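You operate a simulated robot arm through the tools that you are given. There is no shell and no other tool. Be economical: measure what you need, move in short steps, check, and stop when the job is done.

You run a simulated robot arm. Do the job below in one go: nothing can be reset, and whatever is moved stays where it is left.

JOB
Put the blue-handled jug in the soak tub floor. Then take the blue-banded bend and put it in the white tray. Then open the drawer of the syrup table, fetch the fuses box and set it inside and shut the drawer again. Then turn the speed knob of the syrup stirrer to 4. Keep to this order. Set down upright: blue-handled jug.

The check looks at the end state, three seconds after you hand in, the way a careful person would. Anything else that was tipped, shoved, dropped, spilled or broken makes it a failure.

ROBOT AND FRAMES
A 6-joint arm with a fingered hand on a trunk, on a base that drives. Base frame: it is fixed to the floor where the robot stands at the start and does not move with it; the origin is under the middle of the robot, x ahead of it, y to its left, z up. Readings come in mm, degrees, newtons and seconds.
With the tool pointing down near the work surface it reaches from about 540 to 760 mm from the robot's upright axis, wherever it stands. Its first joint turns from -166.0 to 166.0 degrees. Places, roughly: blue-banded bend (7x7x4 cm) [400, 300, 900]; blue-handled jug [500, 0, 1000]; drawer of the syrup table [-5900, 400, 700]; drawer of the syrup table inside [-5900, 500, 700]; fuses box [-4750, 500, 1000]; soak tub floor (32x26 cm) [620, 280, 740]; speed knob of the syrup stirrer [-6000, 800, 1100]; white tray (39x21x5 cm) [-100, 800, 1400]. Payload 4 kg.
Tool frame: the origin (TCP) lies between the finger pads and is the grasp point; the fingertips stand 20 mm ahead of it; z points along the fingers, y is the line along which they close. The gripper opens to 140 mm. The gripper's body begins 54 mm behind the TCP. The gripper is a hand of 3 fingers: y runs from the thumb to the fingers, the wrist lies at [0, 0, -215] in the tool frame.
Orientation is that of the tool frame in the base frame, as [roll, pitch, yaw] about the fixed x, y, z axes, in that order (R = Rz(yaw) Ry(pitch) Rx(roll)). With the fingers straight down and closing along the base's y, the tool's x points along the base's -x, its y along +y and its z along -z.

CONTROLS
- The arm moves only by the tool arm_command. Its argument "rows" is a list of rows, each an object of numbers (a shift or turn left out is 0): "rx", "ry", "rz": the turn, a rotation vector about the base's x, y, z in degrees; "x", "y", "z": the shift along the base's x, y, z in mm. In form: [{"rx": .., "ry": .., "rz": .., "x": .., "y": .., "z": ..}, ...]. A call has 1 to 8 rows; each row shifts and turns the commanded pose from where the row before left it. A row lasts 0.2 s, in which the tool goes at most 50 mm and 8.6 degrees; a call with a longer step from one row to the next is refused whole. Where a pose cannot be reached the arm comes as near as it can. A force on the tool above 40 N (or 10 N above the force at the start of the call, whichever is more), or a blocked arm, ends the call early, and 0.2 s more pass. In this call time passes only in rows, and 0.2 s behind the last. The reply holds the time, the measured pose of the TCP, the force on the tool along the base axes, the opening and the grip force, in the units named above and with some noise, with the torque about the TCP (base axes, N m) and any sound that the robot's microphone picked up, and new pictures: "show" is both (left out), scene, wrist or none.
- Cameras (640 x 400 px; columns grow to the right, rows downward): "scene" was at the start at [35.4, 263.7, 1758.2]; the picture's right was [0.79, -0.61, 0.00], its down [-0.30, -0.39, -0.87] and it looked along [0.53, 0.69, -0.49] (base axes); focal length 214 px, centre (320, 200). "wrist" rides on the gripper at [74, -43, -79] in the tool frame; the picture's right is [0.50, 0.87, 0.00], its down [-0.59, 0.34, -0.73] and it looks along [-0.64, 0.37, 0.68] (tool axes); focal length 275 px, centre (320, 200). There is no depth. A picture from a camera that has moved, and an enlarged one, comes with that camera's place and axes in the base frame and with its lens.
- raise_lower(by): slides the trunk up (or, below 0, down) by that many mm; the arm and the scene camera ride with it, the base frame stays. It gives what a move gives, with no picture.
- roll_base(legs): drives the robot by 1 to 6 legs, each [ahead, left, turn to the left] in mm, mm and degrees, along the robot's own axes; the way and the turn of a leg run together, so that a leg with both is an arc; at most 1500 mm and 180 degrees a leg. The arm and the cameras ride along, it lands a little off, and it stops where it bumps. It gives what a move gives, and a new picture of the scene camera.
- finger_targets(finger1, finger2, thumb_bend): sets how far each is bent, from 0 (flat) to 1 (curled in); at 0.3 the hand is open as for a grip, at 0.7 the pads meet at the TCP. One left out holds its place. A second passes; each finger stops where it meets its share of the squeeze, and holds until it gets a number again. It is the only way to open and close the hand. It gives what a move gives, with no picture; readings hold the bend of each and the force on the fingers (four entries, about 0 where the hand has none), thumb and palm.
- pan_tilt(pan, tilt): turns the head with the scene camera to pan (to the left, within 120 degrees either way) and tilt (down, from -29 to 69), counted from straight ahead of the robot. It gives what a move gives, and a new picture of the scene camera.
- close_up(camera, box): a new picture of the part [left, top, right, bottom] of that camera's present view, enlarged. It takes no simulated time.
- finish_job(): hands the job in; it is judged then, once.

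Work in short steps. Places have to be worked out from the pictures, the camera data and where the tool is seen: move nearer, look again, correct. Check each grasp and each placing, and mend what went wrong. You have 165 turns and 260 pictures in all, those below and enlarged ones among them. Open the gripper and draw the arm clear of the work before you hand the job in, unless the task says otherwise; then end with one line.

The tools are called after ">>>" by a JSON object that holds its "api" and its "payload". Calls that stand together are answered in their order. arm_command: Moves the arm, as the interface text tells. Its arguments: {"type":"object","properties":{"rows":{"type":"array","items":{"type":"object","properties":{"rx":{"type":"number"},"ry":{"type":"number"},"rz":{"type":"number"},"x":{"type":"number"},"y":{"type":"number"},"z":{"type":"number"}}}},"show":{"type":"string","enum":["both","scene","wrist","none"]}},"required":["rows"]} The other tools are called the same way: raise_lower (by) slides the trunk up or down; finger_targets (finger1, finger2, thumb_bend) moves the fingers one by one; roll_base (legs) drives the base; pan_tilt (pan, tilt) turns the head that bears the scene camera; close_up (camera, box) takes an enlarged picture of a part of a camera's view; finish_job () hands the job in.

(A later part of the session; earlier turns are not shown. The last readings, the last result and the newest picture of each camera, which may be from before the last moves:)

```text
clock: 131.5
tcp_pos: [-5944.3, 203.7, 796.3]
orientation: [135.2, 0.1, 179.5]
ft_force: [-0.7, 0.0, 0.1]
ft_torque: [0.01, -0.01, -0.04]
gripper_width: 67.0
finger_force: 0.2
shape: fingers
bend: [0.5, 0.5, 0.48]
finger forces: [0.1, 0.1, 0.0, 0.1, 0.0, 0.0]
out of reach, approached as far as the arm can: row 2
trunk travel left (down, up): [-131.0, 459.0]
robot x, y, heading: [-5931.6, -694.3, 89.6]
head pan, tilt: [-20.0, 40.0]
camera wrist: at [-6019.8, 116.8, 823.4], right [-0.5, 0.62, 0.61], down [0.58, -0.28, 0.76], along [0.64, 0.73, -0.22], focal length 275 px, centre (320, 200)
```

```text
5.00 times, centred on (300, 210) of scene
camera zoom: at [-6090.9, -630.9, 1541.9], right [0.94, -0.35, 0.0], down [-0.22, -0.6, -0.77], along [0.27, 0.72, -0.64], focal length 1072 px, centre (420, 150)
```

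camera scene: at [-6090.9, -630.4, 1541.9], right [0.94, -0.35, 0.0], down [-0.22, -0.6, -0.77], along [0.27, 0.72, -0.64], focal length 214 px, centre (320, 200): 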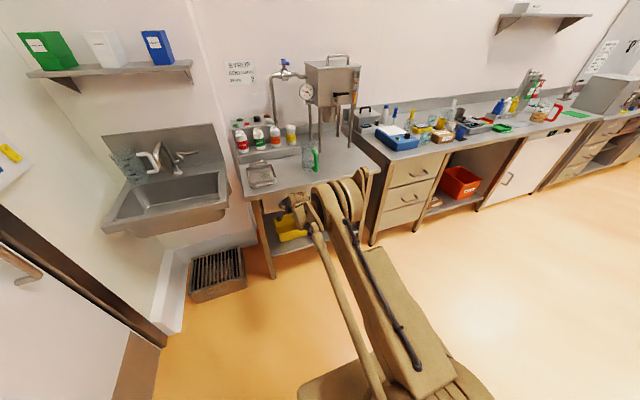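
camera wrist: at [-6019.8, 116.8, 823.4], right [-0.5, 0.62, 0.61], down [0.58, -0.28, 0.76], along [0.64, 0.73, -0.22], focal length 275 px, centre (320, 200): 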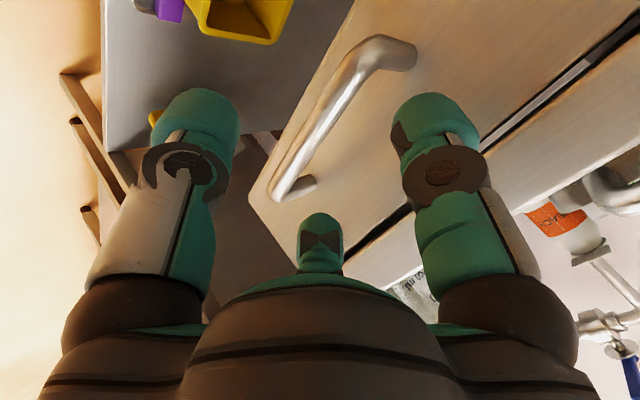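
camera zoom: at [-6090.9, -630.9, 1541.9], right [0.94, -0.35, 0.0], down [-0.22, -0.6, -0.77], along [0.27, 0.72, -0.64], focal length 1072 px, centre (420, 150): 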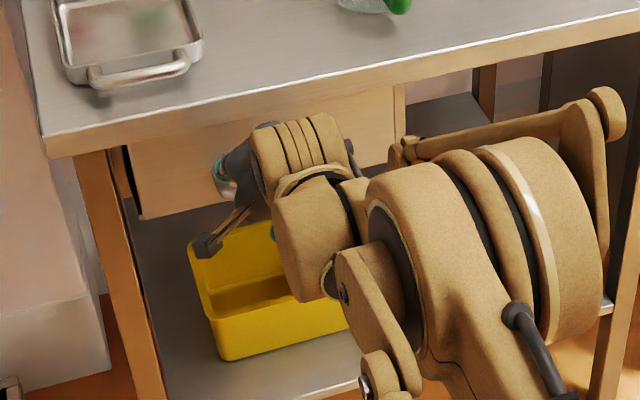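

The arm is at its outer limit at this height. I draw back 50 mm, drive forward 55 mm and then finish the approach.

>>> {"api": "arm_command", "payload": {"rows": [{"y": -30}, {"y": -25}], "show": "none"}}

>>> {"api": "roll_base", "payload": {"legs": [[55, 0, 0]]}}

```text
clock: 132.1
tcp_pos: [-5943.9, 146.8, 798.2]
orientation: [135.0, 0.1, 179.5]
ft_force: [-0.5, -0.4, -0.2]
ft_torque: [0.01, -0.02, 0.01]
gripper_width: 67.0
finger_force: 0.0
shape: fingers
bend: [0.5, 0.5, 0.48]
finger forces: [0.0, 0.0, 0.0, 0.0, 0.1, 0.0]
trunk travel left (down, up): [-131.0, 459.0]
robot x, y, heading: [-5927.7, -695.3, 89.7]
head pan, tilt: [-20.0, 40.0]
```

```text
clock: 133.0
tcp_pos: [-5944.8, 203.0, 796.7]
orientation: [135.2, 0.1, 179.4]
ft_force: [-0.4, 0.5, -0.6]
ft_torque: [0.0, -0.01, -0.02]
gripper_width: 66.8
finger_force: 0.1
shape: fingers
bend: [0.5, 0.5, 0.48]
finger forces: [0.0, 0.1, 0.0, 0.0, 0.0, 0.0]
trunk travel left (down, up): [-131.0, 459.0]
robot x, y, heading: [-5928.7, -637.0, 89.6]
head pan, tilt: [-20.0, 40.0]
camera scene: at [-6090.5, -573.9, 1541.9], right [0.94, -0.35, 0.0], down [-0.22, -0.6, -0.77], along [0.27, 0.72, -0.64], focal length 214 px, centre (320, 200)
```

scene: 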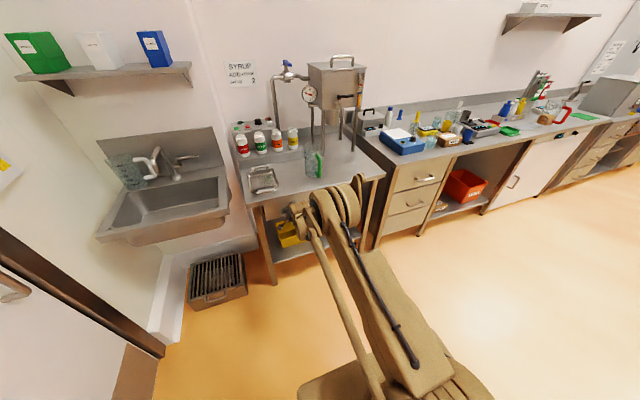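

>>> {"api": "arm_command", "payload": {"rows": [{"x": 3, "y": 11, "z": -11}, {"x": 1, "y": 10, "z": -11}, {"y": 10, "z": -10}], "show": "wrist"}}

```text
clock: 133.8
tcp_pos: [-5940.2, 229.6, 769.4]
orientation: [135.1, 0.1, 179.4]
ft_force: [0.0, -0.4, 0.0]
ft_torque: [0.04, -0.01, 0.04]
gripper_width: 67.3
finger_force: 0.0
shape: fingers
bend: [0.5, 0.5, 0.48]
finger forces: [0.0, 0.0, 0.1, 0.0, 0.0, 0.0]
out of reach, approached as far as the arm can: row 3
trunk travel left (down, up): [-131.0, 459.0]
robot x, y, heading: [-5932.7, -639.0, 89.4]
head pan, tilt: [-20.0, 40.0]
camera wrist: at [-6014.7, 144.4, 794.8], right [-0.49, 0.62, 0.61], down [0.58, -0.28, 0.76], along [0.64, 0.73, -0.22], focal length 275 px, centre (320, 200)
```

wrist: 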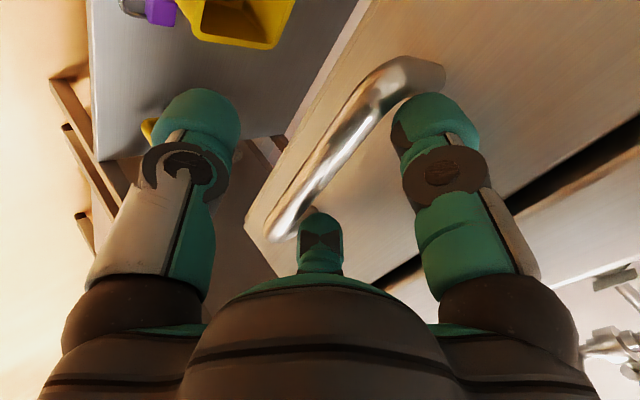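

The arm is at its low limit, so I retract along the axis, lower the trunk 70 mm and re-approach.

>>> {"api": "arm_command", "payload": {"rows": [{"y": -20, "z": 20}, {"y": -25, "z": 25}], "show": "none"}}

>>> {"api": "raise_lower", "payload": {"by": -70}}

>>> {"api": "arm_command", "payload": {"rows": [{"z": 35}, {"z": 30}], "show": "wrist"}}

```text
clock: 134.4
tcp_pos: [-5938.8, 187.2, 815.5]
orientation: [135.1, 0.2, 179.4]
ft_force: [0.1, 0.0, 0.8]
ft_torque: [0.0, -0.01, 0.01]
gripper_width: 67.1
finger_force: 0.1
shape: fingers
bend: [0.5, 0.5, 0.48]
finger forces: [0.0, 0.1, 0.0, 0.0, 0.1, 0.1]
trunk travel left (down, up): [-131.0, 459.0]
robot x, y, heading: [-5929.0, -637.5, 89.9]
head pan, tilt: [-20.0, 40.0]
```

```text
clock: 135.5
tcp_pos: [-5938.3, 186.9, 744.7]
orientation: [135.2, 0.1, 179.4]
ft_force: [-0.1, -0.3, -1.4]
ft_torque: [0.0, 0.0, 0.04]
gripper_width: 67.2
finger_force: 0.0
shape: fingers
bend: [0.5, 0.5, 0.48]
finger forces: [0.0, 0.0, 0.0, 0.0, 0.1, 0.0]
trunk travel left (down, up): [-61.0, 529.0]
robot x, y, heading: [-5932.6, -638.7, 89.7]
head pan, tilt: [-20.0, 40.0]
```

```text
clock: 136.1
tcp_pos: [-5937.7, 187.1, 812.3]
orientation: [135.0, 0.1, 179.4]
ft_force: [-0.2, 1.0, -0.8]
ft_torque: [-0.01, 0.04, 0.01]
gripper_width: 67.1
finger_force: 0.2
shape: fingers
bend: [0.5, 0.5, 0.48]
finger forces: [0.0, 0.0, 0.0, 0.0, 0.1, 0.0]
trunk travel left (down, up): [-61.0, 529.0]
robot x, y, heading: [-5932.7, -641.1, 89.4]
head pan, tilt: [-20.0, 40.0]
camera wrist: at [-6013.7, 100.7, 837.4], right [-0.49, 0.62, 0.61], down [0.58, -0.28, 0.76], along [0.64, 0.73, -0.22], focal length 275 px, centre (320, 200)
```

wrist: 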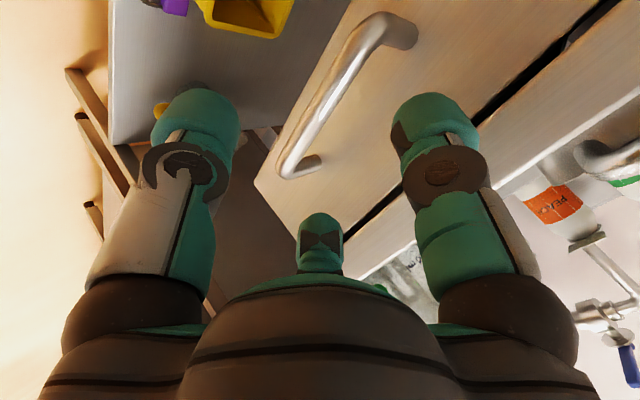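

Now the approach along the axis again.

>>> {"api": "arm_command", "payload": {"rows": [{"x": -2, "y": 16, "z": -17}, {"y": 16, "z": -17}, {"y": 10, "z": -11}, {"y": 6, "z": -6}], "show": "wrist"}}

>>> {"api": "close_up", "payload": {"camera": "scene", "box": [250, 150, 350, 250]}}

```text
clock: 137.1
tcp_pos: [-5939.5, 235.3, 758.3]
orientation: [135.1, 0.1, 179.4]
ft_force: [0.0, -1.0, 0.1]
ft_torque: [-0.03, -0.01, -0.01]
gripper_width: 66.8
finger_force: 0.2
shape: fingers
bend: [0.5, 0.5, 0.48]
finger forces: [0.0, 0.0, 0.0, 0.0, 0.0, 0.1]
trunk travel left (down, up): [-61.0, 529.0]
robot x, y, heading: [-5927.9, -636.8, 89.6]
head pan, tilt: [-20.0, 40.0]
camera wrist: at [-6015.5, 149.2, 784.8], right [-0.49, 0.62, 0.61], down [0.58, -0.28, 0.76], along [0.64, 0.73, -0.22], focal length 275 px, centre (320, 200)
```

wrist: 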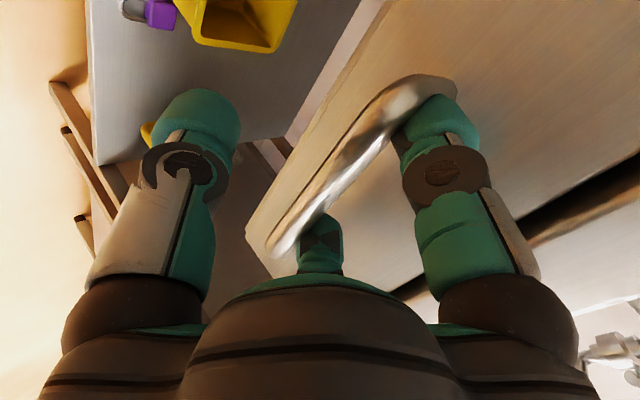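

```text
4.00 times, centred on (300, 200) of scene
camera zoom: at [-6090.5, -574.9, 1472.0], right [0.94, -0.35, 0.0], down [-0.22, -0.6, -0.77], along [0.27, 0.72, -0.64], focal length 858 px, centre (400, 200)
```

zoom: 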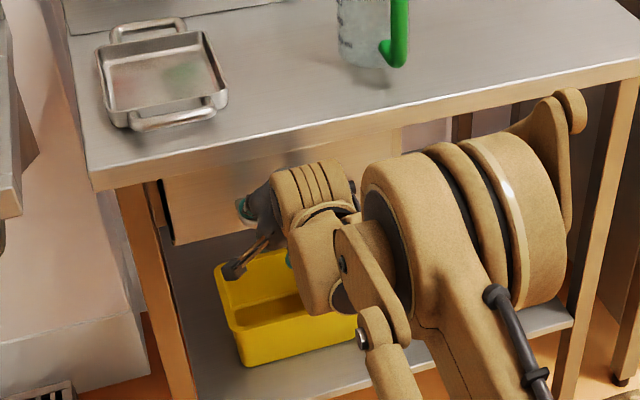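

The bar lies between the thumb and the two fingers. I advance 5 mm more and close.

>>> {"api": "arm_command", "payload": {"rows": [{"y": 3, "z": -4}], "show": "none"}}

>>> {"api": "finger_targets", "payload": {"finger1": 0.62, "finger2": 0.62, "thumb_bend": 0.62}}

>>> {"api": "close_up", "payload": {"camera": "wrist", "box": [0, 0, 640, 400]}}

```text
clock: 137.5
tcp_pos: [-5940.5, 237.2, 755.2]
orientation: [135.1, 0.2, 179.4]
ft_force: [0.3, -0.8, 5.6]
ft_torque: [0.08, -0.04, 0.0]
gripper_width: 67.7
finger_force: 1.7
shape: fingers
bend: [0.5, 0.5, 0.48]
finger forces: [2.4, 2.5, 0.0, 0.1, 0.0, 0.1]
trunk travel left (down, up): [-61.0, 529.0]
robot x, y, heading: [-5928.4, -637.3, 89.4]
head pan, tilt: [-20.0, 40.0]
```

```text
clock: 138.5
tcp_pos: [-5940.3, 237.5, 754.3]
orientation: [135.2, 0.2, 179.4]
ft_force: [0.4, 2.0, 3.0]
ft_torque: [0.01, 0.02, -0.01]
gripper_width: 28.1
finger_force: 2.0
shape: fingers
bend: [0.61, 0.61, 0.62]
finger forces: [1.8, 2.2, 0.1, 0.0, 0.0, 0.1]
trunk travel left (down, up): [-61.0, 529.0]
robot x, y, heading: [-5929.8, -636.8, 89.5]
head pan, tilt: [-20.0, 40.0]
```

```text
1.00 times, centred on (320, 200) of wrist (not enlarged: the box is as wide or as high as the picture)
camera zoom: at [-6015.4, 151.7, 780.9], right [-0.49, 0.62, 0.61], down [0.58, -0.28, 0.76], along [0.64, 0.73, -0.22], focal length 275 px, centre (320, 200)
```

zoom: 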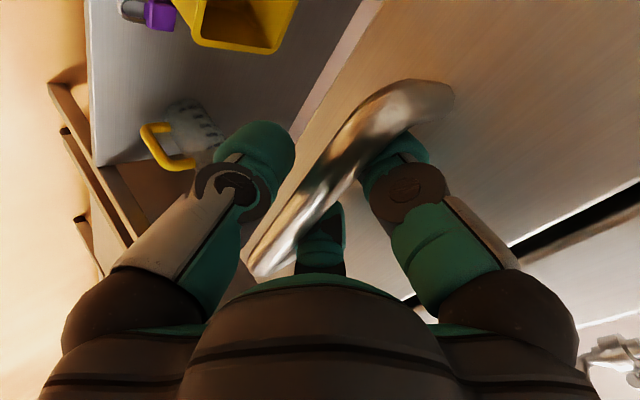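

The fingers are behind the bar and touching it; I close the thumb onto it and firm up.

>>> {"api": "finger_targets", "payload": {"finger1": 0.66, "finger2": 0.66, "thumb_bend": 0.78}}

>>> {"api": "close_up", "payload": {"camera": "wrist", "box": [160, 40, 480, 300]}}

```text
clock: 139.5
tcp_pos: [-5939.2, 237.8, 754.8]
orientation: [135.2, 0.1, 179.4]
ft_force: [0.6, 0.3, -3.0]
ft_torque: [0.05, 0.0, 0.0]
gripper_width: 17.5
finger_force: 15.2
shape: fingers
bend: [0.63, 0.63, 0.67]
finger forces: [6.5, 7.2, 0.0, 0.0, 16.5, 0.0]
trunk travel left (down, up): [-61.0, 529.0]
robot x, y, heading: [-5931.7, -641.6, 89.3]
head pan, tilt: [-20.0, 40.0]
```

```text
1.54 times, centred on (320, 170) of wrist
camera zoom: at [-6015.5, 152.0, 780.4], right [-0.49, 0.62, 0.61], down [0.58, -0.28, 0.76], along [0.64, 0.73, -0.22], focal length 424 px, centre (320, 246)
```

zoom: 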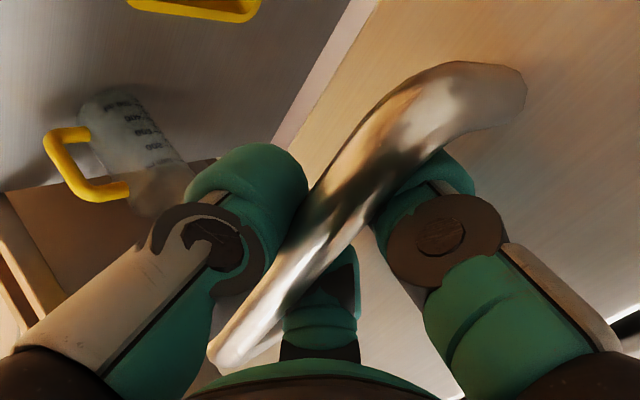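

The bar is gripped. I pull by driving back 60 mm and check that the drawer follows.

>>> {"api": "roll_base", "payload": {"legs": [[-60, 0, 0]]}}

>>> {"api": "close_up", "payload": {"camera": "wrist", "box": [0, 0, 640, 400]}}

```text
clock: 140.5
tcp_pos: [-5940.2, 179.2, 753.7]
orientation: [135.2, 0.1, 179.4]
ft_force: [0.4, -0.8, -3.9]
ft_torque: [0.03, -0.02, 0.04]
gripper_width: 17.0
finger_force: 17.1
shape: fingers
bend: [0.63, 0.63, 0.67]
finger forces: [6.8, 7.5, 0.0, 0.0, 18.6, 0.1]
trunk travel left (down, up): [-61.0, 529.0]
robot x, y, heading: [-5932.6, -697.2, 89.5]
head pan, tilt: [-20.0, 40.0]
camera scene: at [-6090.7, -634.0, 1471.9], right [0.94, -0.35, 0.0], down [-0.22, -0.6, -0.77], along [0.27, 0.72, -0.64], focal length 214 px, centre (320, 200)
```

scene: 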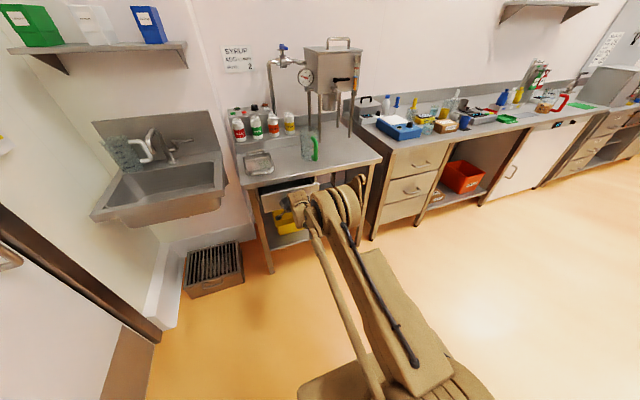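

```text
1.00 times, centred on (320, 200) of wrist (not enlarged: the box is as wide or as high as the picture)
camera zoom: at [-6015.5, 92.4, 780.3], right [-0.49, 0.62, 0.61], down [0.58, -0.28, 0.76], along [0.64, 0.73, -0.22], focal length 275 px, centre (320, 200)
```

zoom: 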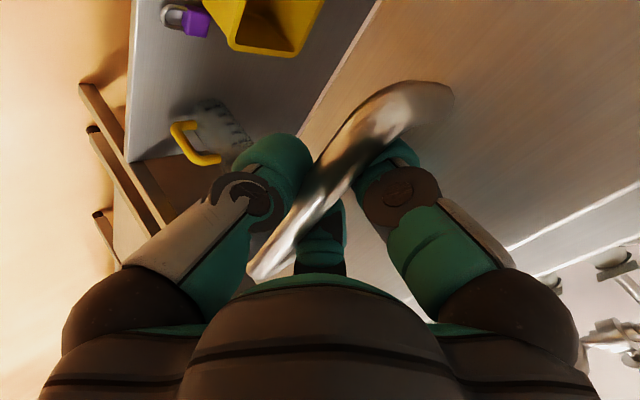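

The drawer follows. I pull another 90 mm, then 70 mm, watching the force.

>>> {"api": "roll_base", "payload": {"legs": [[-90, 0, 0]]}}

>>> {"api": "roll_base", "payload": {"legs": [[-70, 0, 0]]}}

>>> {"api": "close_up", "payload": {"camera": "scene", "box": [220, 120, 400, 260]}}

```text
clock: 141.6
tcp_pos: [-5940.4, 88.0, 753.8]
orientation: [135.3, 0.1, 179.4]
ft_force: [1.8, -1.1, -5.3]
ft_torque: [0.01, -0.02, 0.01]
gripper_width: 16.7
finger_force: 17.3
shape: fingers
bend: [0.63, 0.63, 0.67]
finger forces: [7.2, 7.8, 0.0, 0.0, 19.2, 0.0]
trunk travel left (down, up): [-61.0, 529.0]
robot x, y, heading: [-5935.4, -789.6, 89.9]
head pan, tilt: [-20.0, 40.0]
camera scene: at [-6091.3, -724.5, 1471.9], right [0.94, -0.35, 0.0], down [-0.22, -0.6, -0.77], along [0.27, 0.72, -0.64], focal length 214 px, centre (320, 200)
```

scene: 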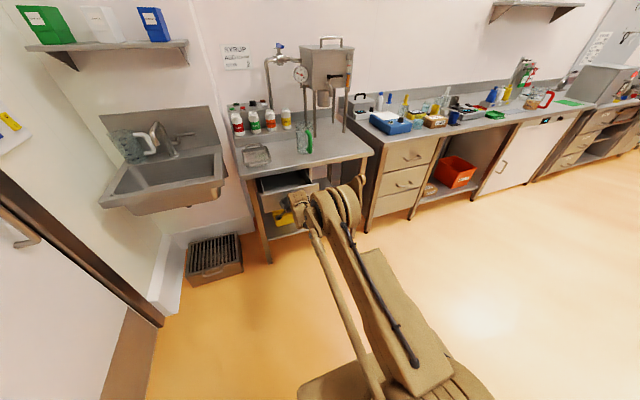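

```text
clock: 142.6
tcp_pos: [-5939.1, 18.3, 755.0]
orientation: [135.2, 0.2, 179.3]
ft_force: [-2.3, -1.1, -5.8]
ft_torque: [-0.03, 0.0, 0.06]
gripper_width: 16.8
finger_force: 17.5
shape: fingers
bend: [0.63, 0.63, 0.67]
finger forces: [6.8, 8.7, 0.0, 0.0, 19.3, 0.0]
trunk travel left (down, up): [-61.0, 529.0]
robot x, y, heading: [-5931.7, -858.1, 89.8]
head pan, tilt: [-20.0, 40.0]
camera scene: at [-6092.1, -794.6, 1471.9], right [0.94, -0.35, 0.0], down [-0.22, -0.6, -0.77], along [0.27, 0.72, -0.64], focal length 214 px, centre (320, 200)
```

scene: 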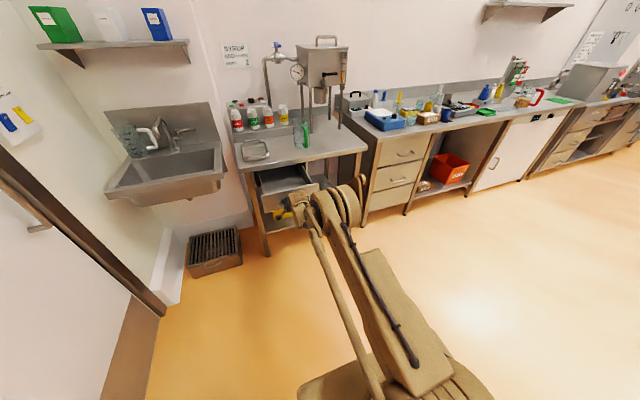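

```text
2.86 times, centred on (310, 190) of scene
camera zoom: at [-6092.1, -794.6, 1471.9], right [0.94, -0.35, 0.0], down [-0.22, -0.6, -0.77], along [0.27, 0.72, -0.64], focal length 613 px, centre (349, 229)
```

zoom: 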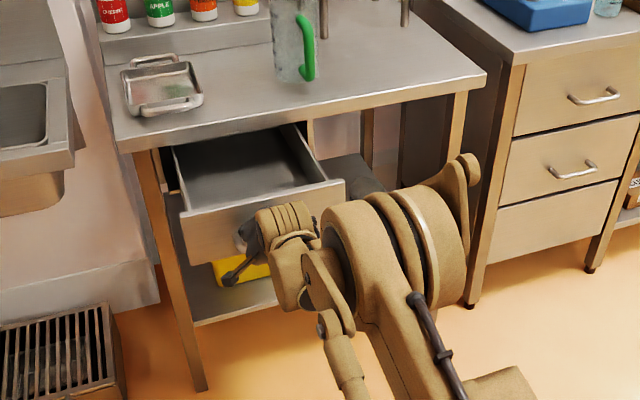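

The drawer is open about 220 mm and empty. I release the handle and back the hand off along its axis.

>>> {"api": "finger_targets", "payload": {"finger1": 0.5, "finger2": 0.5, "thumb_bend": 0.48}}

>>> {"api": "arm_command", "payload": {"rows": [{"y": -12, "z": 12}, {"y": -25, "z": 25}, {"y": -30, "z": 30}, {"y": -20, "z": 40}, {"z": 45}, {"z": 45}], "show": "wrist"}}

```text
clock: 143.6
tcp_pos: [-5940.1, 17.0, 754.9]
orientation: [135.1, 0.1, 179.2]
ft_force: [0.4, -0.6, 0.6]
ft_torque: [-0.03, -0.01, -0.02]
gripper_width: 65.4
finger_force: 0.2
shape: fingers
bend: [0.51, 0.5, 0.48]
finger forces: [0.9, 0.0, 0.0, 0.0, 0.0, 0.1]
trunk travel left (down, up): [-61.0, 529.0]
robot x, y, heading: [-5928.4, -854.4, 89.3]
head pan, tilt: [-20.0, 40.0]
```

```text
clock: 145.0
tcp_pos: [-5940.5, -72.0, 953.9]
orientation: [135.3, 0.1, 179.2]
ft_force: [-0.1, 1.2, -0.8]
ft_torque: [0.03, 0.0, -0.01]
gripper_width: 66.4
finger_force: 0.0
shape: fingers
bend: [0.5, 0.5, 0.48]
finger forces: [0.0, 0.1, 0.0, 0.0, 0.1, 0.1]
trunk travel left (down, up): [-61.0, 529.0]
robot x, y, heading: [-5935.7, -860.7, 89.7]
head pan, tilt: [-20.0, 40.0]
camera wrist: at [-6016.3, -156.7, 980.3], right [-0.49, 0.62, 0.61], down [0.58, -0.28, 0.76], along [0.65, 0.73, -0.22], focal length 275 px, centre (320, 200)
```

wrist: 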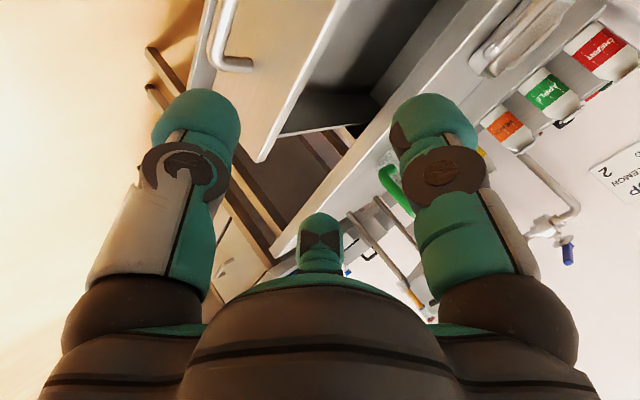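

Released cleanly. I return the tool to vertical, raise the trunk, and strafe right toward the fuses box.

>>> {"api": "raise_lower", "payload": {"by": 230}}

>>> {"api": "arm_command", "payload": {"rows": [{"rx": -7.5, "y": -20, "z": 0}, {"rx": -7.5, "y": -20}, {"rx": -7.5, "y": -20}, {"rx": -7.5, "y": -20}, {"rx": -7.5, "y": -20}, {"rx": -7.5, "y": -20}], "show": "none"}}

>>> {"api": "roll_base", "payload": {"legs": [[0, -1120, 0], [450, 0, 0]]}}

>>> {"api": "pan_tilt", "payload": {"pan": 0, "tilt": 50}}

```text
clock: 147.4
tcp_pos: [-5940.1, -70.7, 1183.2]
orientation: [135.2, 0.2, 179.3]
ft_force: [-0.7, 0.1, -0.1]
ft_torque: [-0.01, -0.02, -0.01]
gripper_width: 66.5
finger_force: 0.0
shape: fingers
bend: [0.5, 0.5, 0.48]
finger forces: [0.0, 0.1, 0.0, 0.0, 0.0, 0.1]
trunk travel left (down, up): [-291.0, 299.0]
robot x, y, heading: [-5934.6, -856.0, 89.4]
head pan, tilt: [-20.0, 40.0]
```

```text
clock: 148.8
tcp_pos: [-5941.1, -189.3, 1184.4]
orientation: [-179.8, 0.6, 179.6]
ft_force: [0.4, -0.1, -0.6]
ft_torque: [0.01, 0.01, -0.01]
gripper_width: 66.8
finger_force: 0.0
shape: fingers
bend: [0.5, 0.5, 0.48]
finger forces: [0.0, 0.1, 0.0, 0.0, 0.1, 0.0]
trunk travel left (down, up): [-291.0, 299.0]
robot x, y, heading: [-5929.6, -857.0, 89.7]
head pan, tilt: [-20.0, 40.0]
```

```text
clock: 156.9
tcp_pos: [-4825.6, 255.7, 1182.5]
orientation: [-179.8, 0.6, -179.5]
ft_force: [0.6, 0.1, 0.6]
ft_torque: [-0.02, 0.01, 0.0]
gripper_width: 66.5
finger_force: 0.1
shape: fingers
bend: [0.5, 0.5, 0.48]
finger forces: [0.0, 0.1, 0.0, 0.0, 0.0, 0.0]
trunk travel left (down, up): [-291.0, 299.0]
robot x, y, heading: [-4808.2, -412.9, 90.4]
head pan, tilt: [-20.0, 40.0]
camera scene: at [-4967.8, -352.2, 1701.9], right [0.94, -0.34, 0.0], down [-0.22, -0.61, -0.77], along [0.26, 0.72, -0.64], focal length 214 px, centre (320, 200)
```

scene: 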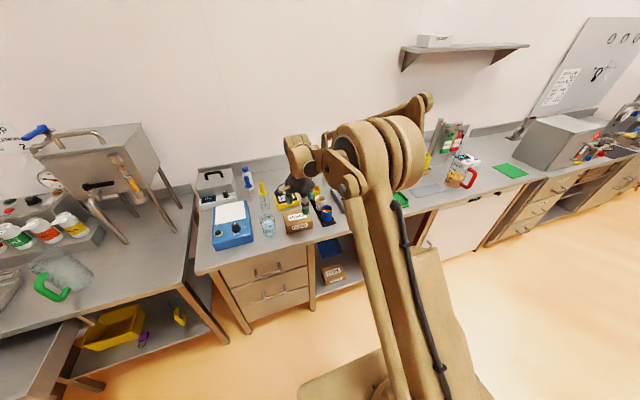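

```text
clock: 157.7
tcp_pos: [-4824.4, 255.1, 1183.4]
orientation: [-179.8, 0.6, -179.6]
ft_force: [0.4, -0.6, 0.5]
ft_torque: [0.01, -0.02, 0.01]
gripper_width: 66.5
finger_force: 0.0
shape: fingers
bend: [0.5, 0.5, 0.48]
finger forces: [0.0, 0.1, 0.0, 0.0, 0.1, 0.0]
trunk travel left (down, up): [-291.0, 299.0]
robot x, y, heading: [-4802.7, -417.0, 90.4]
head pan, tilt: [0.0, 50.0]
camera scene: at [-4996.7, -356.3, 1687.8], right [1.0, 0.01, 0.0], down [0.0, -0.77, -0.64], along [0.0, 0.64, -0.77], focal length 214 px, centre (320, 200)
```

scene: 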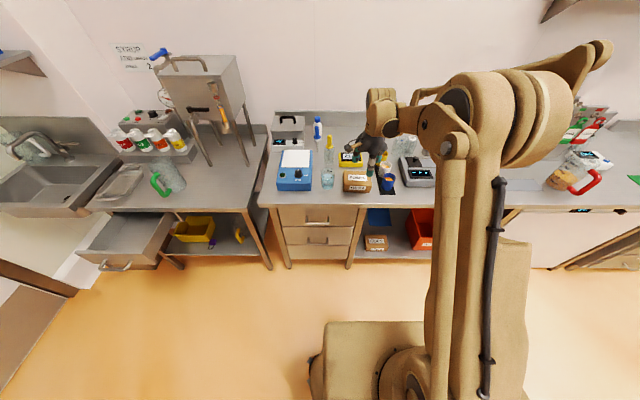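

>>> {"api": "close_up", "payload": {"camera": "scene", "box": [300, 120, 440, 210]}}

>>> {"api": "arm_command", "payload": {"rows": [{"x": 2}], "show": "wrist"}}

```text
4.44 times, centred on (370, 165) of scene
camera zoom: at [-4996.7, -356.3, 1687.8], right [1.0, 0.01, 0.0], down [0.0, -0.77, -0.64], along [0.0, 0.64, -0.77], focal length 953 px, centre (98, 356)
```

zoom: 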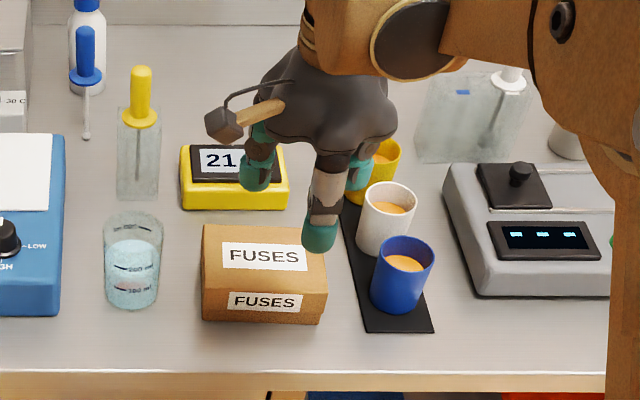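

```text
clock: 158.1
tcp_pos: [-4823.1, 254.4, 1182.4]
orientation: [-179.9, 0.6, -179.6]
ft_force: [0.4, -0.8, -0.5]
ft_torque: [-0.03, -0.02, 0.01]
gripper_width: 66.6
finger_force: 0.0
shape: fingers
bend: [0.5, 0.5, 0.48]
finger forces: [0.0, 0.0, 0.1, 0.1, 0.1, 0.0]
trunk travel left (down, up): [-291.0, 299.0]
robot x, y, heading: [-4805.9, -414.4, 90.4]
head pan, tilt: [0.0, 50.0]
camera wrist: at [-4898.5, 210.8, 1261.4], right [-0.51, 0.86, -0.01], down [0.58, 0.35, 0.74], along [0.64, 0.37, -0.67], focal length 275 px, centre (320, 200)
```

wrist: 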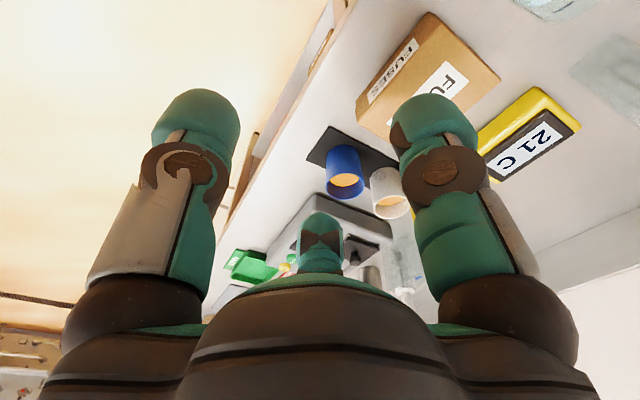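

Box estimate: centre about (-4830, 355), top z about 995, about 121 x 90 x 54 mm, and aligned with the bench. I'll drive 120 mm closer and open the fingers wider, with the thumb for the front face and the fingers for the two ends.

>>> {"api": "roll_base", "payload": {"legs": [[120, 0, 0]]}}

>>> {"api": "arm_command", "payload": {"rows": [{"x": -4, "y": -40, "z": 0}, {"x": -3, "y": -30}], "show": "wrist"}}

>>> {"api": "close_up", "payload": {"camera": "scene", "box": [300, 150, 440, 240]}}

```text
clock: 159.3
tcp_pos: [-4824.6, 378.4, 1181.2]
orientation: [-179.8, 0.6, -179.5]
ft_force: [0.3, 0.3, 0.2]
ft_torque: [-0.02, 0.02, 0.01]
gripper_width: 66.6
finger_force: 0.0
shape: fingers
bend: [0.5, 0.5, 0.48]
finger forces: [0.1, 0.0, 0.0, 0.0, 0.0, 0.0]
trunk travel left (down, up): [-291.0, 299.0]
robot x, y, heading: [-4806.0, -293.4, 90.4]
head pan, tilt: [0.0, 50.0]
camera scene: at [-4997.7, -232.4, 1687.7], right [1.0, 0.01, 0.0], down [0.01, -0.77, -0.64], along [0.0, 0.64, -0.77], focal length 214 px, centre (320, 200)
```

scene: 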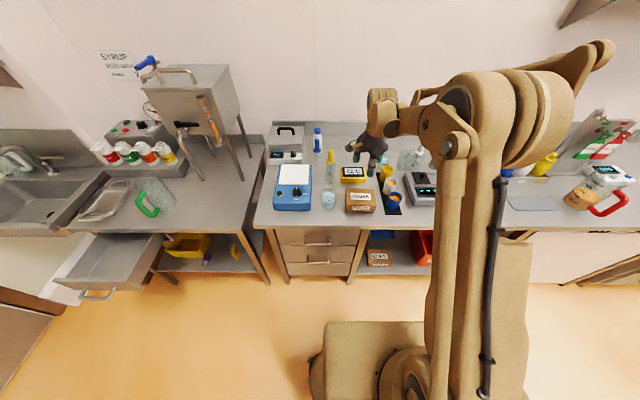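

```text
clock: 159.9
tcp_pos: [-4831.1, 305.4, 1181.3]
orientation: [-179.9, 0.6, -179.5]
ft_force: [0.8, 0.2, -0.5]
ft_torque: [0.01, -0.01, -0.01]
gripper_width: 66.4
finger_force: 0.0
shape: fingers
bend: [0.5, 0.5, 0.48]
finger forces: [0.0, 0.0, 0.0, 0.1, 0.0, 0.0]
trunk travel left (down, up): [-291.0, 299.0]
robot x, y, heading: [-4806.4, -295.6, 90.0]
head pan, tilt: [0.0, 50.0]
camera wrist: at [-4906.1, 261.4, 1260.6], right [-0.51, 0.86, -0.01], down [0.58, 0.35, 0.74], along [0.64, 0.37, -0.67], focal length 275 px, centre (320, 200)
```

wrist: 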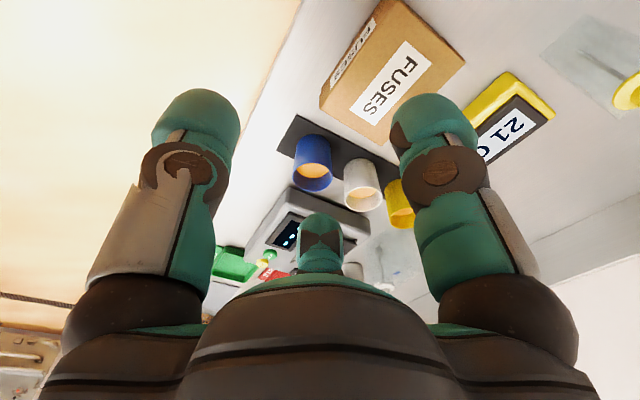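

```text
4.44 times, centred on (370, 195) of scene
camera zoom: at [-4997.8, -235.5, 1687.8], right [1.0, 0.01, 0.0], down [0.01, -0.77, -0.64], along [0.0, 0.64, -0.77], focal length 953 px, centre (98, 222)
```

zoom: 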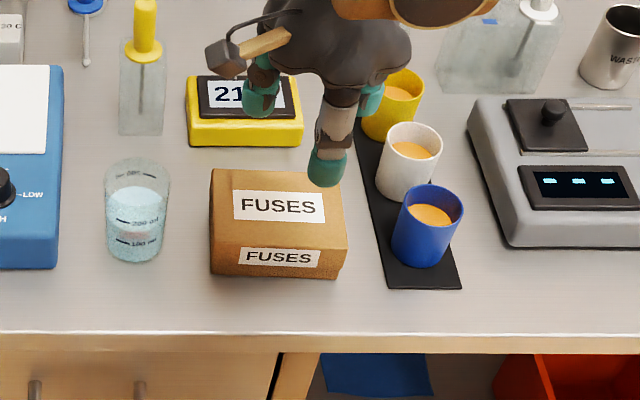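

Refined: box top centre (-4818, 399, 953), about 134 x 95 x 52 mm. Turning the hand +90° puts the thumb on the right end and the fingers on the front and back faces, which fits the gaps well.

>>> {"api": "arm_command", "payload": {"rows": [{"rz": 8.5, "x": 2, "y": 12}, {"rz": 8.5, "x": 2, "y": 12}, {"rz": 8.5, "x": 2, "y": 12}, {"rz": 8.5, "x": 2, "y": 12}, {"rz": 8.5, "x": 2, "y": 12}, {"rz": 8.5, "x": 2, "y": 12}, {"rz": 8.5, "x": 1, "y": 12}, {"rz": 8.5, "y": 10}], "show": "none"}}

>>> {"api": "finger_targets", "payload": {"finger1": 0.28, "finger2": 0.28, "thumb_bend": 0.2}}

>>> {"api": "arm_command", "payload": {"rows": [{"rz": 8.5, "z": -20}, {"rz": 8.5, "z": -20}, {"rz": 5, "z": -20}, {"z": -20}], "show": "both"}}

```text
clock: 161.7
tcp_pos: [-4818.6, 399.5, 1183.5]
orientation: [-179.7, 0.5, -111.5]
ft_force: [0.5, 0.2, -0.1]
ft_torque: [0.0, 0.02, -0.02]
gripper_width: 66.7
finger_force: 0.0
shape: fingers
bend: [0.5, 0.5, 0.48]
finger forces: [0.0, 0.1, 0.1, 0.0, 0.0, 0.0]
trunk travel left (down, up): [-291.0, 299.0]
robot x, y, heading: [-4806.0, -290.9, 90.5]
head pan, tilt: [0.0, 50.0]
```

```text
clock: 162.7
tcp_pos: [-4818.0, 400.0, 1182.3]
orientation: [-179.8, 0.4, -111.6]
ft_force: [0.3, 0.7, 0.3]
ft_torque: [-0.01, 0.04, 0.0]
gripper_width: 134.8
finger_force: 0.0
shape: fingers
bend: [0.28, 0.28, 0.2]
finger forces: [0.0, 0.0, 0.0, 0.1, 0.0, 0.1]
trunk travel left (down, up): [-291.0, 299.0]
robot x, y, heading: [-4807.4, -294.2, 90.3]
head pan, tilt: [0.0, 50.0]
```

```text
clock: 163.7
tcp_pos: [-4818.4, 400.8, 1102.8]
orientation: [-179.9, 0.5, -89.5]
ft_force: [0.3, -0.2, 0.2]
ft_torque: [0.01, -0.01, -0.01]
gripper_width: 135.0
finger_force: 0.0
shape: fingers
bend: [0.28, 0.28, 0.2]
finger forces: [0.0, 0.0, 0.0, 0.0, 0.0, 0.0]
trunk travel left (down, up): [-291.0, 299.0]
robot x, y, heading: [-4806.6, -290.1, 90.3]
head pan, tilt: [0.0, 50.0]
camera scene: at [-4997.7, -234.4, 1687.8], right [1.0, 0.01, 0.0], down [0.01, -0.77, -0.64], along [0.0, 0.64, -0.77], focal length 214 px, centre (320, 200)
camera wrist: at [-4775.3, 326.1, 1180.7], right [-0.86, -0.51, -0.01], down [-0.35, 0.58, 0.74], along [-0.37, 0.64, -0.67], focal length 275 px, centre (320, 200)
```

scene: 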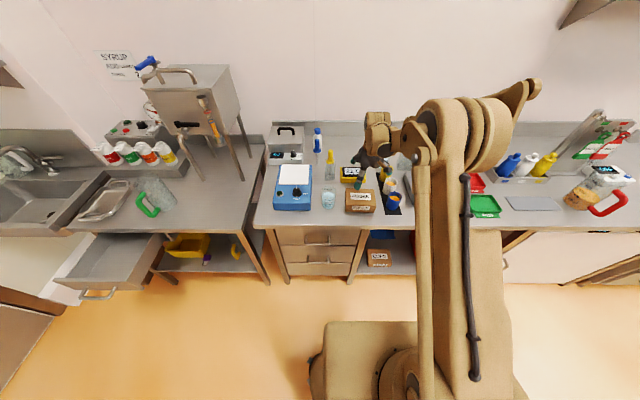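
wrist: 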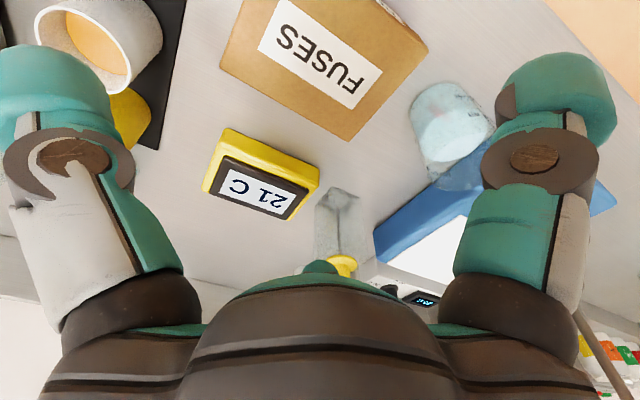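

Box centre confirmed at (-4815, 400). I narrow the thumb slightly to clear the cups and descend.

>>> {"api": "finger_targets", "payload": {"thumb_bend": 0.24}}

>>> {"api": "arm_command", "payload": {"rows": [{"x": 2, "z": -40}, {"z": -40}, {"z": -25}], "show": "wrist"}}

>>> {"api": "close_up", "payload": {"camera": "scene", "box": [300, 150, 440, 240]}}

```text
clock: 164.7
tcp_pos: [-4819.0, 399.8, 1101.6]
orientation: [-179.8, 0.5, -89.5]
ft_force: [0.1, -0.5, 0.1]
ft_torque: [0.0, 0.02, 0.03]
gripper_width: 131.7
finger_force: 0.0
shape: fingers
bend: [0.28, 0.28, 0.24]
finger forces: [0.0, 0.0, 0.0, 0.0, 0.0, 0.1]
trunk travel left (down, up): [-291.0, 299.0]
robot x, y, heading: [-4807.0, -292.8, 90.5]
head pan, tilt: [0.0, 50.0]
```

```text
clock: 165.5
tcp_pos: [-4818.5, 401.8, 997.0]
orientation: [-179.9, 0.5, -89.6]
ft_force: [-0.4, -0.1, -0.5]
ft_torque: [0.0, 0.0, 0.01]
gripper_width: 131.6
finger_force: 0.1
shape: fingers
bend: [0.28, 0.28, 0.24]
finger forces: [0.0, 0.0, 0.0, 0.0, 0.1, 0.0]
trunk travel left (down, up): [-291.0, 299.0]
robot x, y, heading: [-4807.3, -294.8, 90.6]
head pan, tilt: [0.0, 50.0]
camera wrist: at [-4774.4, 325.1, 1075.4], right [-0.86, -0.51, -0.01], down [-0.35, 0.58, 0.74], along [-0.37, 0.64, -0.67], focal length 275 px, centre (320, 200)
```

wrist: 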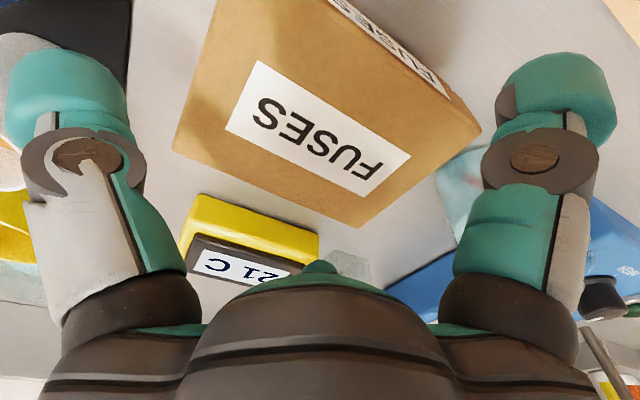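

```text
4.44 times, centred on (370, 195) of scene
camera zoom: at [-4997.6, -234.5, 1687.8], right [1.0, 0.01, 0.0], down [0.01, -0.77, -0.64], along [0.0, 0.64, -0.77], focal length 953 px, centre (98, 222)
```

zoom: 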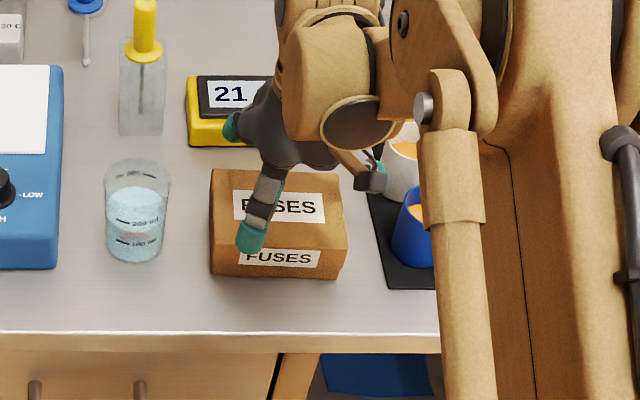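

All clearances look good; I descend to z 932.

>>> {"api": "arm_command", "payload": {"rows": [{"x": 1, "y": -1, "z": -25}, {"z": -20}, {"z": -12}, {"z": -8}], "show": "wrist"}}

>>> {"api": "close_up", "payload": {"camera": "scene", "box": [300, 150, 440, 240]}}

```text
clock: 166.5
tcp_pos: [-4815.6, 398.5, 935.1]
orientation: [-179.8, 0.6, -89.6]
ft_force: [3.5, 6.5, 24.0]
ft_torque: [0.58, 0.24, -0.15]
gripper_width: 133.2
finger_force: 10.1
shape: fingers
bend: [0.28, 0.22, 0.23]
finger forces: [1.5, 12.9, 0.1, 0.0, 5.9, 0.1]
trunk travel left (down, up): [-291.0, 299.0]
robot x, y, heading: [-4807.2, -292.2, 90.5]
head pan, tilt: [0.0, 50.0]
camera wrist: at [-4772.7, 323.2, 1013.3], right [-0.86, -0.51, -0.01], down [-0.35, 0.58, 0.74], along [-0.37, 0.64, -0.67], focal length 275 px, centre (320, 200)
```

wrist: 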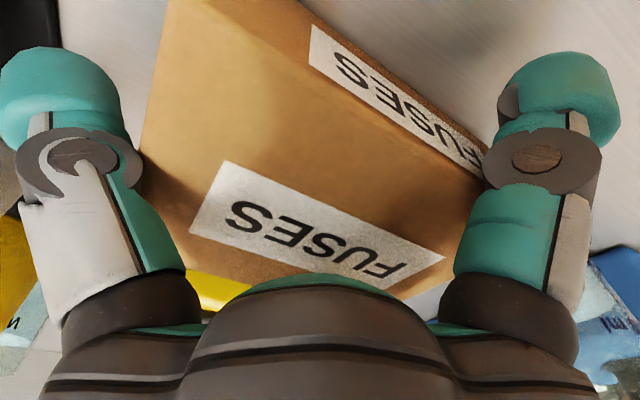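

```text
4.44 times, centred on (370, 195) of scene
camera zoom: at [-4997.1, -236.8, 1688.2], right [1.0, 0.01, 0.0], down [0.0, -0.77, -0.64], along [0.0, 0.64, -0.77], focal length 953 px, centre (98, 222)
```

zoom: 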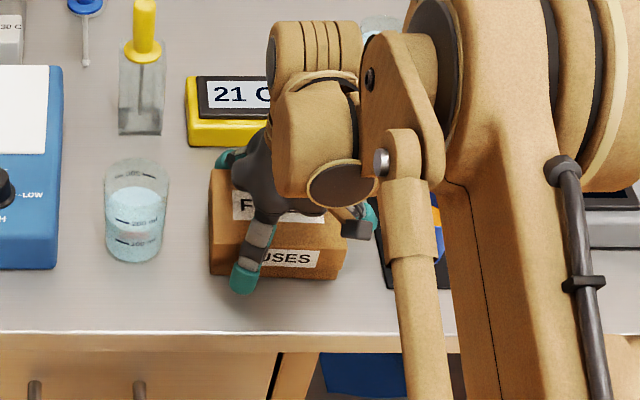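

The back finger rubs the box's rear edge. I lift 4 mm, shift +6 mm in y, and close gently.

>>> {"api": "arm_command", "payload": {"rows": [{"z": 5}, {"y": 6, "x": 1}, {"z": -3}], "show": "none"}}

>>> {"api": "finger_targets", "payload": {"finger1": 0.36, "finger2": 0.36, "thumb_bend": 0.32}}

>>> {"api": "close_up", "payload": {"camera": "wrist", "box": [0, 0, 640, 400]}}

```text
clock: 167.3
tcp_pos: [-4814.9, 404.7, 935.8]
orientation: [-179.9, 0.6, -89.6]
ft_force: [-0.8, -0.1, 16.4]
ft_torque: [-0.17, 0.21, -0.02]
gripper_width: 134.5
finger_force: 6.8
shape: fingers
bend: [0.26, 0.26, 0.23]
finger forces: [6.6, 4.1, 0.1, 0.0, 3.1, 0.0]
trunk travel left (down, up): [-291.0, 299.0]
robot x, y, heading: [-4803.9, -295.5, 90.4]
head pan, tilt: [0.0, 50.0]
```

```text
clock: 168.3
tcp_pos: [-4813.6, 404.1, 937.1]
orientation: [-179.8, 0.7, -89.6]
ft_force: [1.8, 4.6, 29.3]
ft_torque: [-0.18, -0.11, -0.06]
gripper_width: 132.2
finger_force: 23.2
shape: fingers
bend: [0.27, 0.28, 0.26]
finger forces: [13.5, 13.7, 0.0, 0.0, 19.0, 0.0]
trunk travel left (down, up): [-291.0, 299.0]
robot x, y, heading: [-4810.9, -292.0, 90.4]
head pan, tilt: [0.0, 50.0]
```

```text
1.00 times, centred on (320, 200) of wrist (not enlarged: the box is as wide or as high as the picture)
camera zoom: at [-4771.5, 328.4, 1014.6], right [-0.86, -0.51, -0.01], down [-0.35, 0.58, 0.74], along [-0.37, 0.64, -0.67], focal length 275 px, centre (320, 200)
```

zoom: 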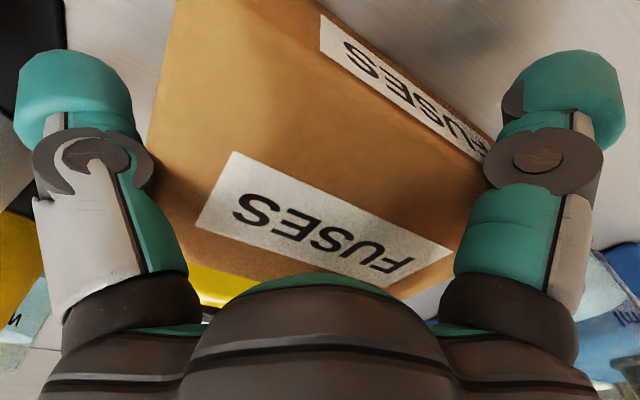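

The fingers press on the sloping upper links, which pushes the hand up. I open slightly, rise 11 mm so the pads meet the sides, and close again.

>>> {"api": "finger_targets", "payload": {"finger1": 0.27, "finger2": 0.27, "thumb_bend": 0.23}}

>>> {"api": "arm_command", "payload": {"rows": [{"z": 11}], "show": "none"}}

>>> {"api": "finger_targets", "payload": {"finger1": 0.4, "finger2": 0.4, "thumb_bend": 0.36}}

>>> {"api": "close_up", "payload": {"camera": "scene", "box": [300, 150, 440, 240]}}

```text
clock: 169.3
tcp_pos: [-4813.9, 404.5, 935.8]
orientation: [-180.0, 0.5, -89.7]
ft_force: [0.8, -2.4, 9.7]
ft_torque: [0.01, 0.19, 0.0]
gripper_width: 135.9
finger_force: 5.5
shape: fingers
bend: [0.25, 0.26, 0.23]
finger forces: [5.3, 3.3, 0.0, 0.0, 1.5, 0.0]
trunk travel left (down, up): [-291.0, 299.0]
robot x, y, heading: [-4810.0, -289.1, 90.4]
head pan, tilt: [0.0, 50.0]
```

```text
clock: 169.7
tcp_pos: [-4814.3, 404.9, 945.2]
orientation: [-179.8, 0.6, -89.5]
ft_force: [0.0, 0.4, -0.5]
ft_torque: [0.0, 0.03, 0.03]
gripper_width: 133.8
finger_force: 0.1
shape: fingers
bend: [0.27, 0.27, 0.23]
finger forces: [0.0, 0.0, 0.1, 0.1, 0.1, 0.0]
trunk travel left (down, up): [-291.0, 299.0]
robot x, y, heading: [-4806.3, -291.9, 90.4]
head pan, tilt: [0.0, 50.0]
```

```text
clock: 170.7
tcp_pos: [-4813.5, 405.0, 947.6]
orientation: [-179.8, 0.6, -89.6]
ft_force: [1.2, 3.5, 14.5]
ft_torque: [-0.05, -0.13, 0.01]
gripper_width: 123.0
finger_force: 17.7
shape: fingers
bend: [0.33, 0.33, 0.32]
finger forces: [10.0, 10.6, 0.0, 0.1, 15.1, 0.1]
trunk travel left (down, up): [-291.0, 299.0]
robot x, y, heading: [-4805.7, -290.4, 90.4]
head pan, tilt: [0.0, 50.0]
```

```text
4.44 times, centred on (370, 195) of scene
camera zoom: at [-4997.5, -236.0, 1687.9], right [1.0, 0.01, 0.0], down [0.01, -0.77, -0.64], along [0.0, 0.64, -0.77], focal length 953 px, centre (98, 222)
```

zoom: 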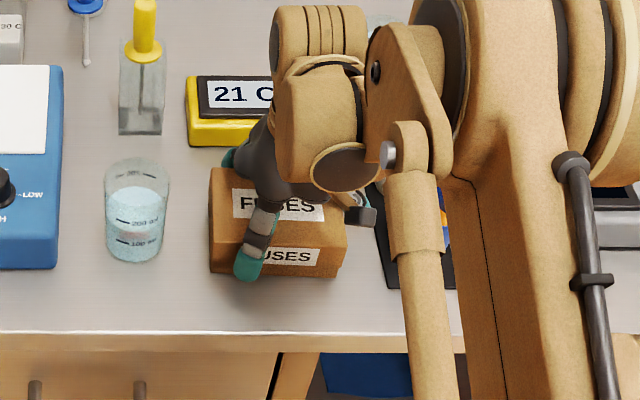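

Better contact now. I firm the squeeze and try a small lift.

>>> {"api": "finger_targets", "payload": {"finger1": 0.46, "finger2": 0.46, "thumb_bend": 0.44}}

>>> {"api": "arm_command", "payload": {"rows": [{"z": 8}, {"z": 8}], "show": "wrist"}}

>>> {"api": "close_up", "payload": {"camera": "scene", "box": [300, 150, 440, 240]}}

```text
clock: 171.7
tcp_pos: [-4813.3, 404.5, 946.1]
orientation: [-180.0, 0.6, -89.6]
ft_force: [12.5, 2.6, 26.5]
ft_torque: [-0.05, -0.87, 0.06]
gripper_width: 118.2
finger_force: 23.4
shape: fingers
bend: [0.33, 0.33, 0.36]
finger forces: [10.0, 9.4, 0.1, 0.0, 28.3, 0.0]
trunk travel left (down, up): [-291.0, 299.0]
robot x, y, heading: [-4807.9, -292.6, 90.1]
head pan, tilt: [0.0, 50.0]
```

```text
clock: 172.3
tcp_pos: [-4816.4, 405.1, 960.2]
orientation: [-179.9, 0.5, -89.5]
ft_force: [0.1, -1.1, -2.9]
ft_torque: [0.02, -0.02, 0.0]
gripper_width: 103.9
finger_force: 8.0
shape: fingers
bend: [0.35, 0.36, 0.43]
finger forces: [5.8, 5.3, 0.0, 0.0, 4.4, 0.0]
trunk travel left (down, up): [-291.0, 299.0]
robot x, y, heading: [-4808.1, -294.4, 90.6]
head pan, tilt: [0.0, 50.0]
camera wrist: at [-4772.5, 329.5, 1039.4], right [-0.86, -0.51, -0.01], down [-0.35, 0.58, 0.74], along [-0.37, 0.64, -0.67], focal length 275 px, centre (320, 200)
```

wrist: 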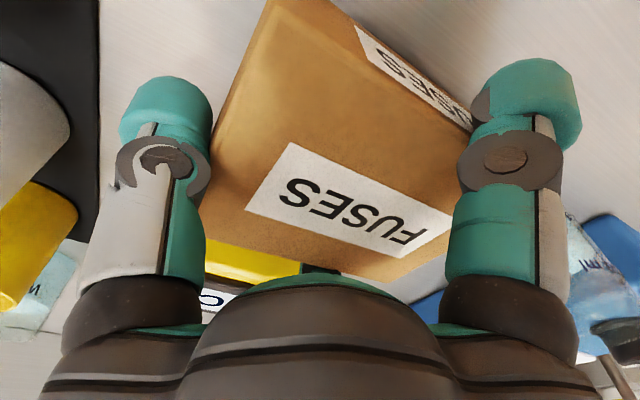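

```text
4.44 times, centred on (370, 195) of scene
camera zoom: at [-4997.6, -234.9, 1687.7], right [1.0, 0.01, 0.0], down [0.01, -0.77, -0.64], along [0.0, 0.64, -0.77], focal length 953 px, centre (98, 222)
```

zoom: 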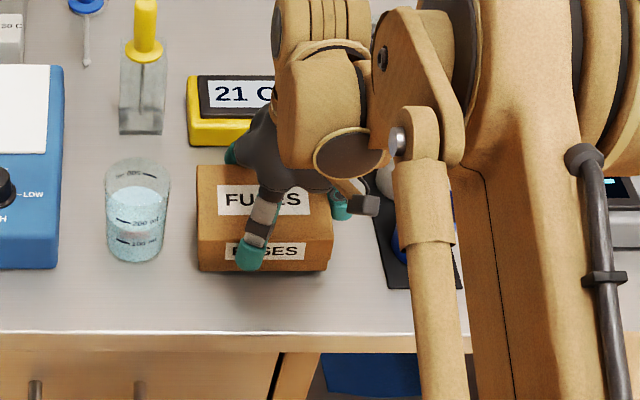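

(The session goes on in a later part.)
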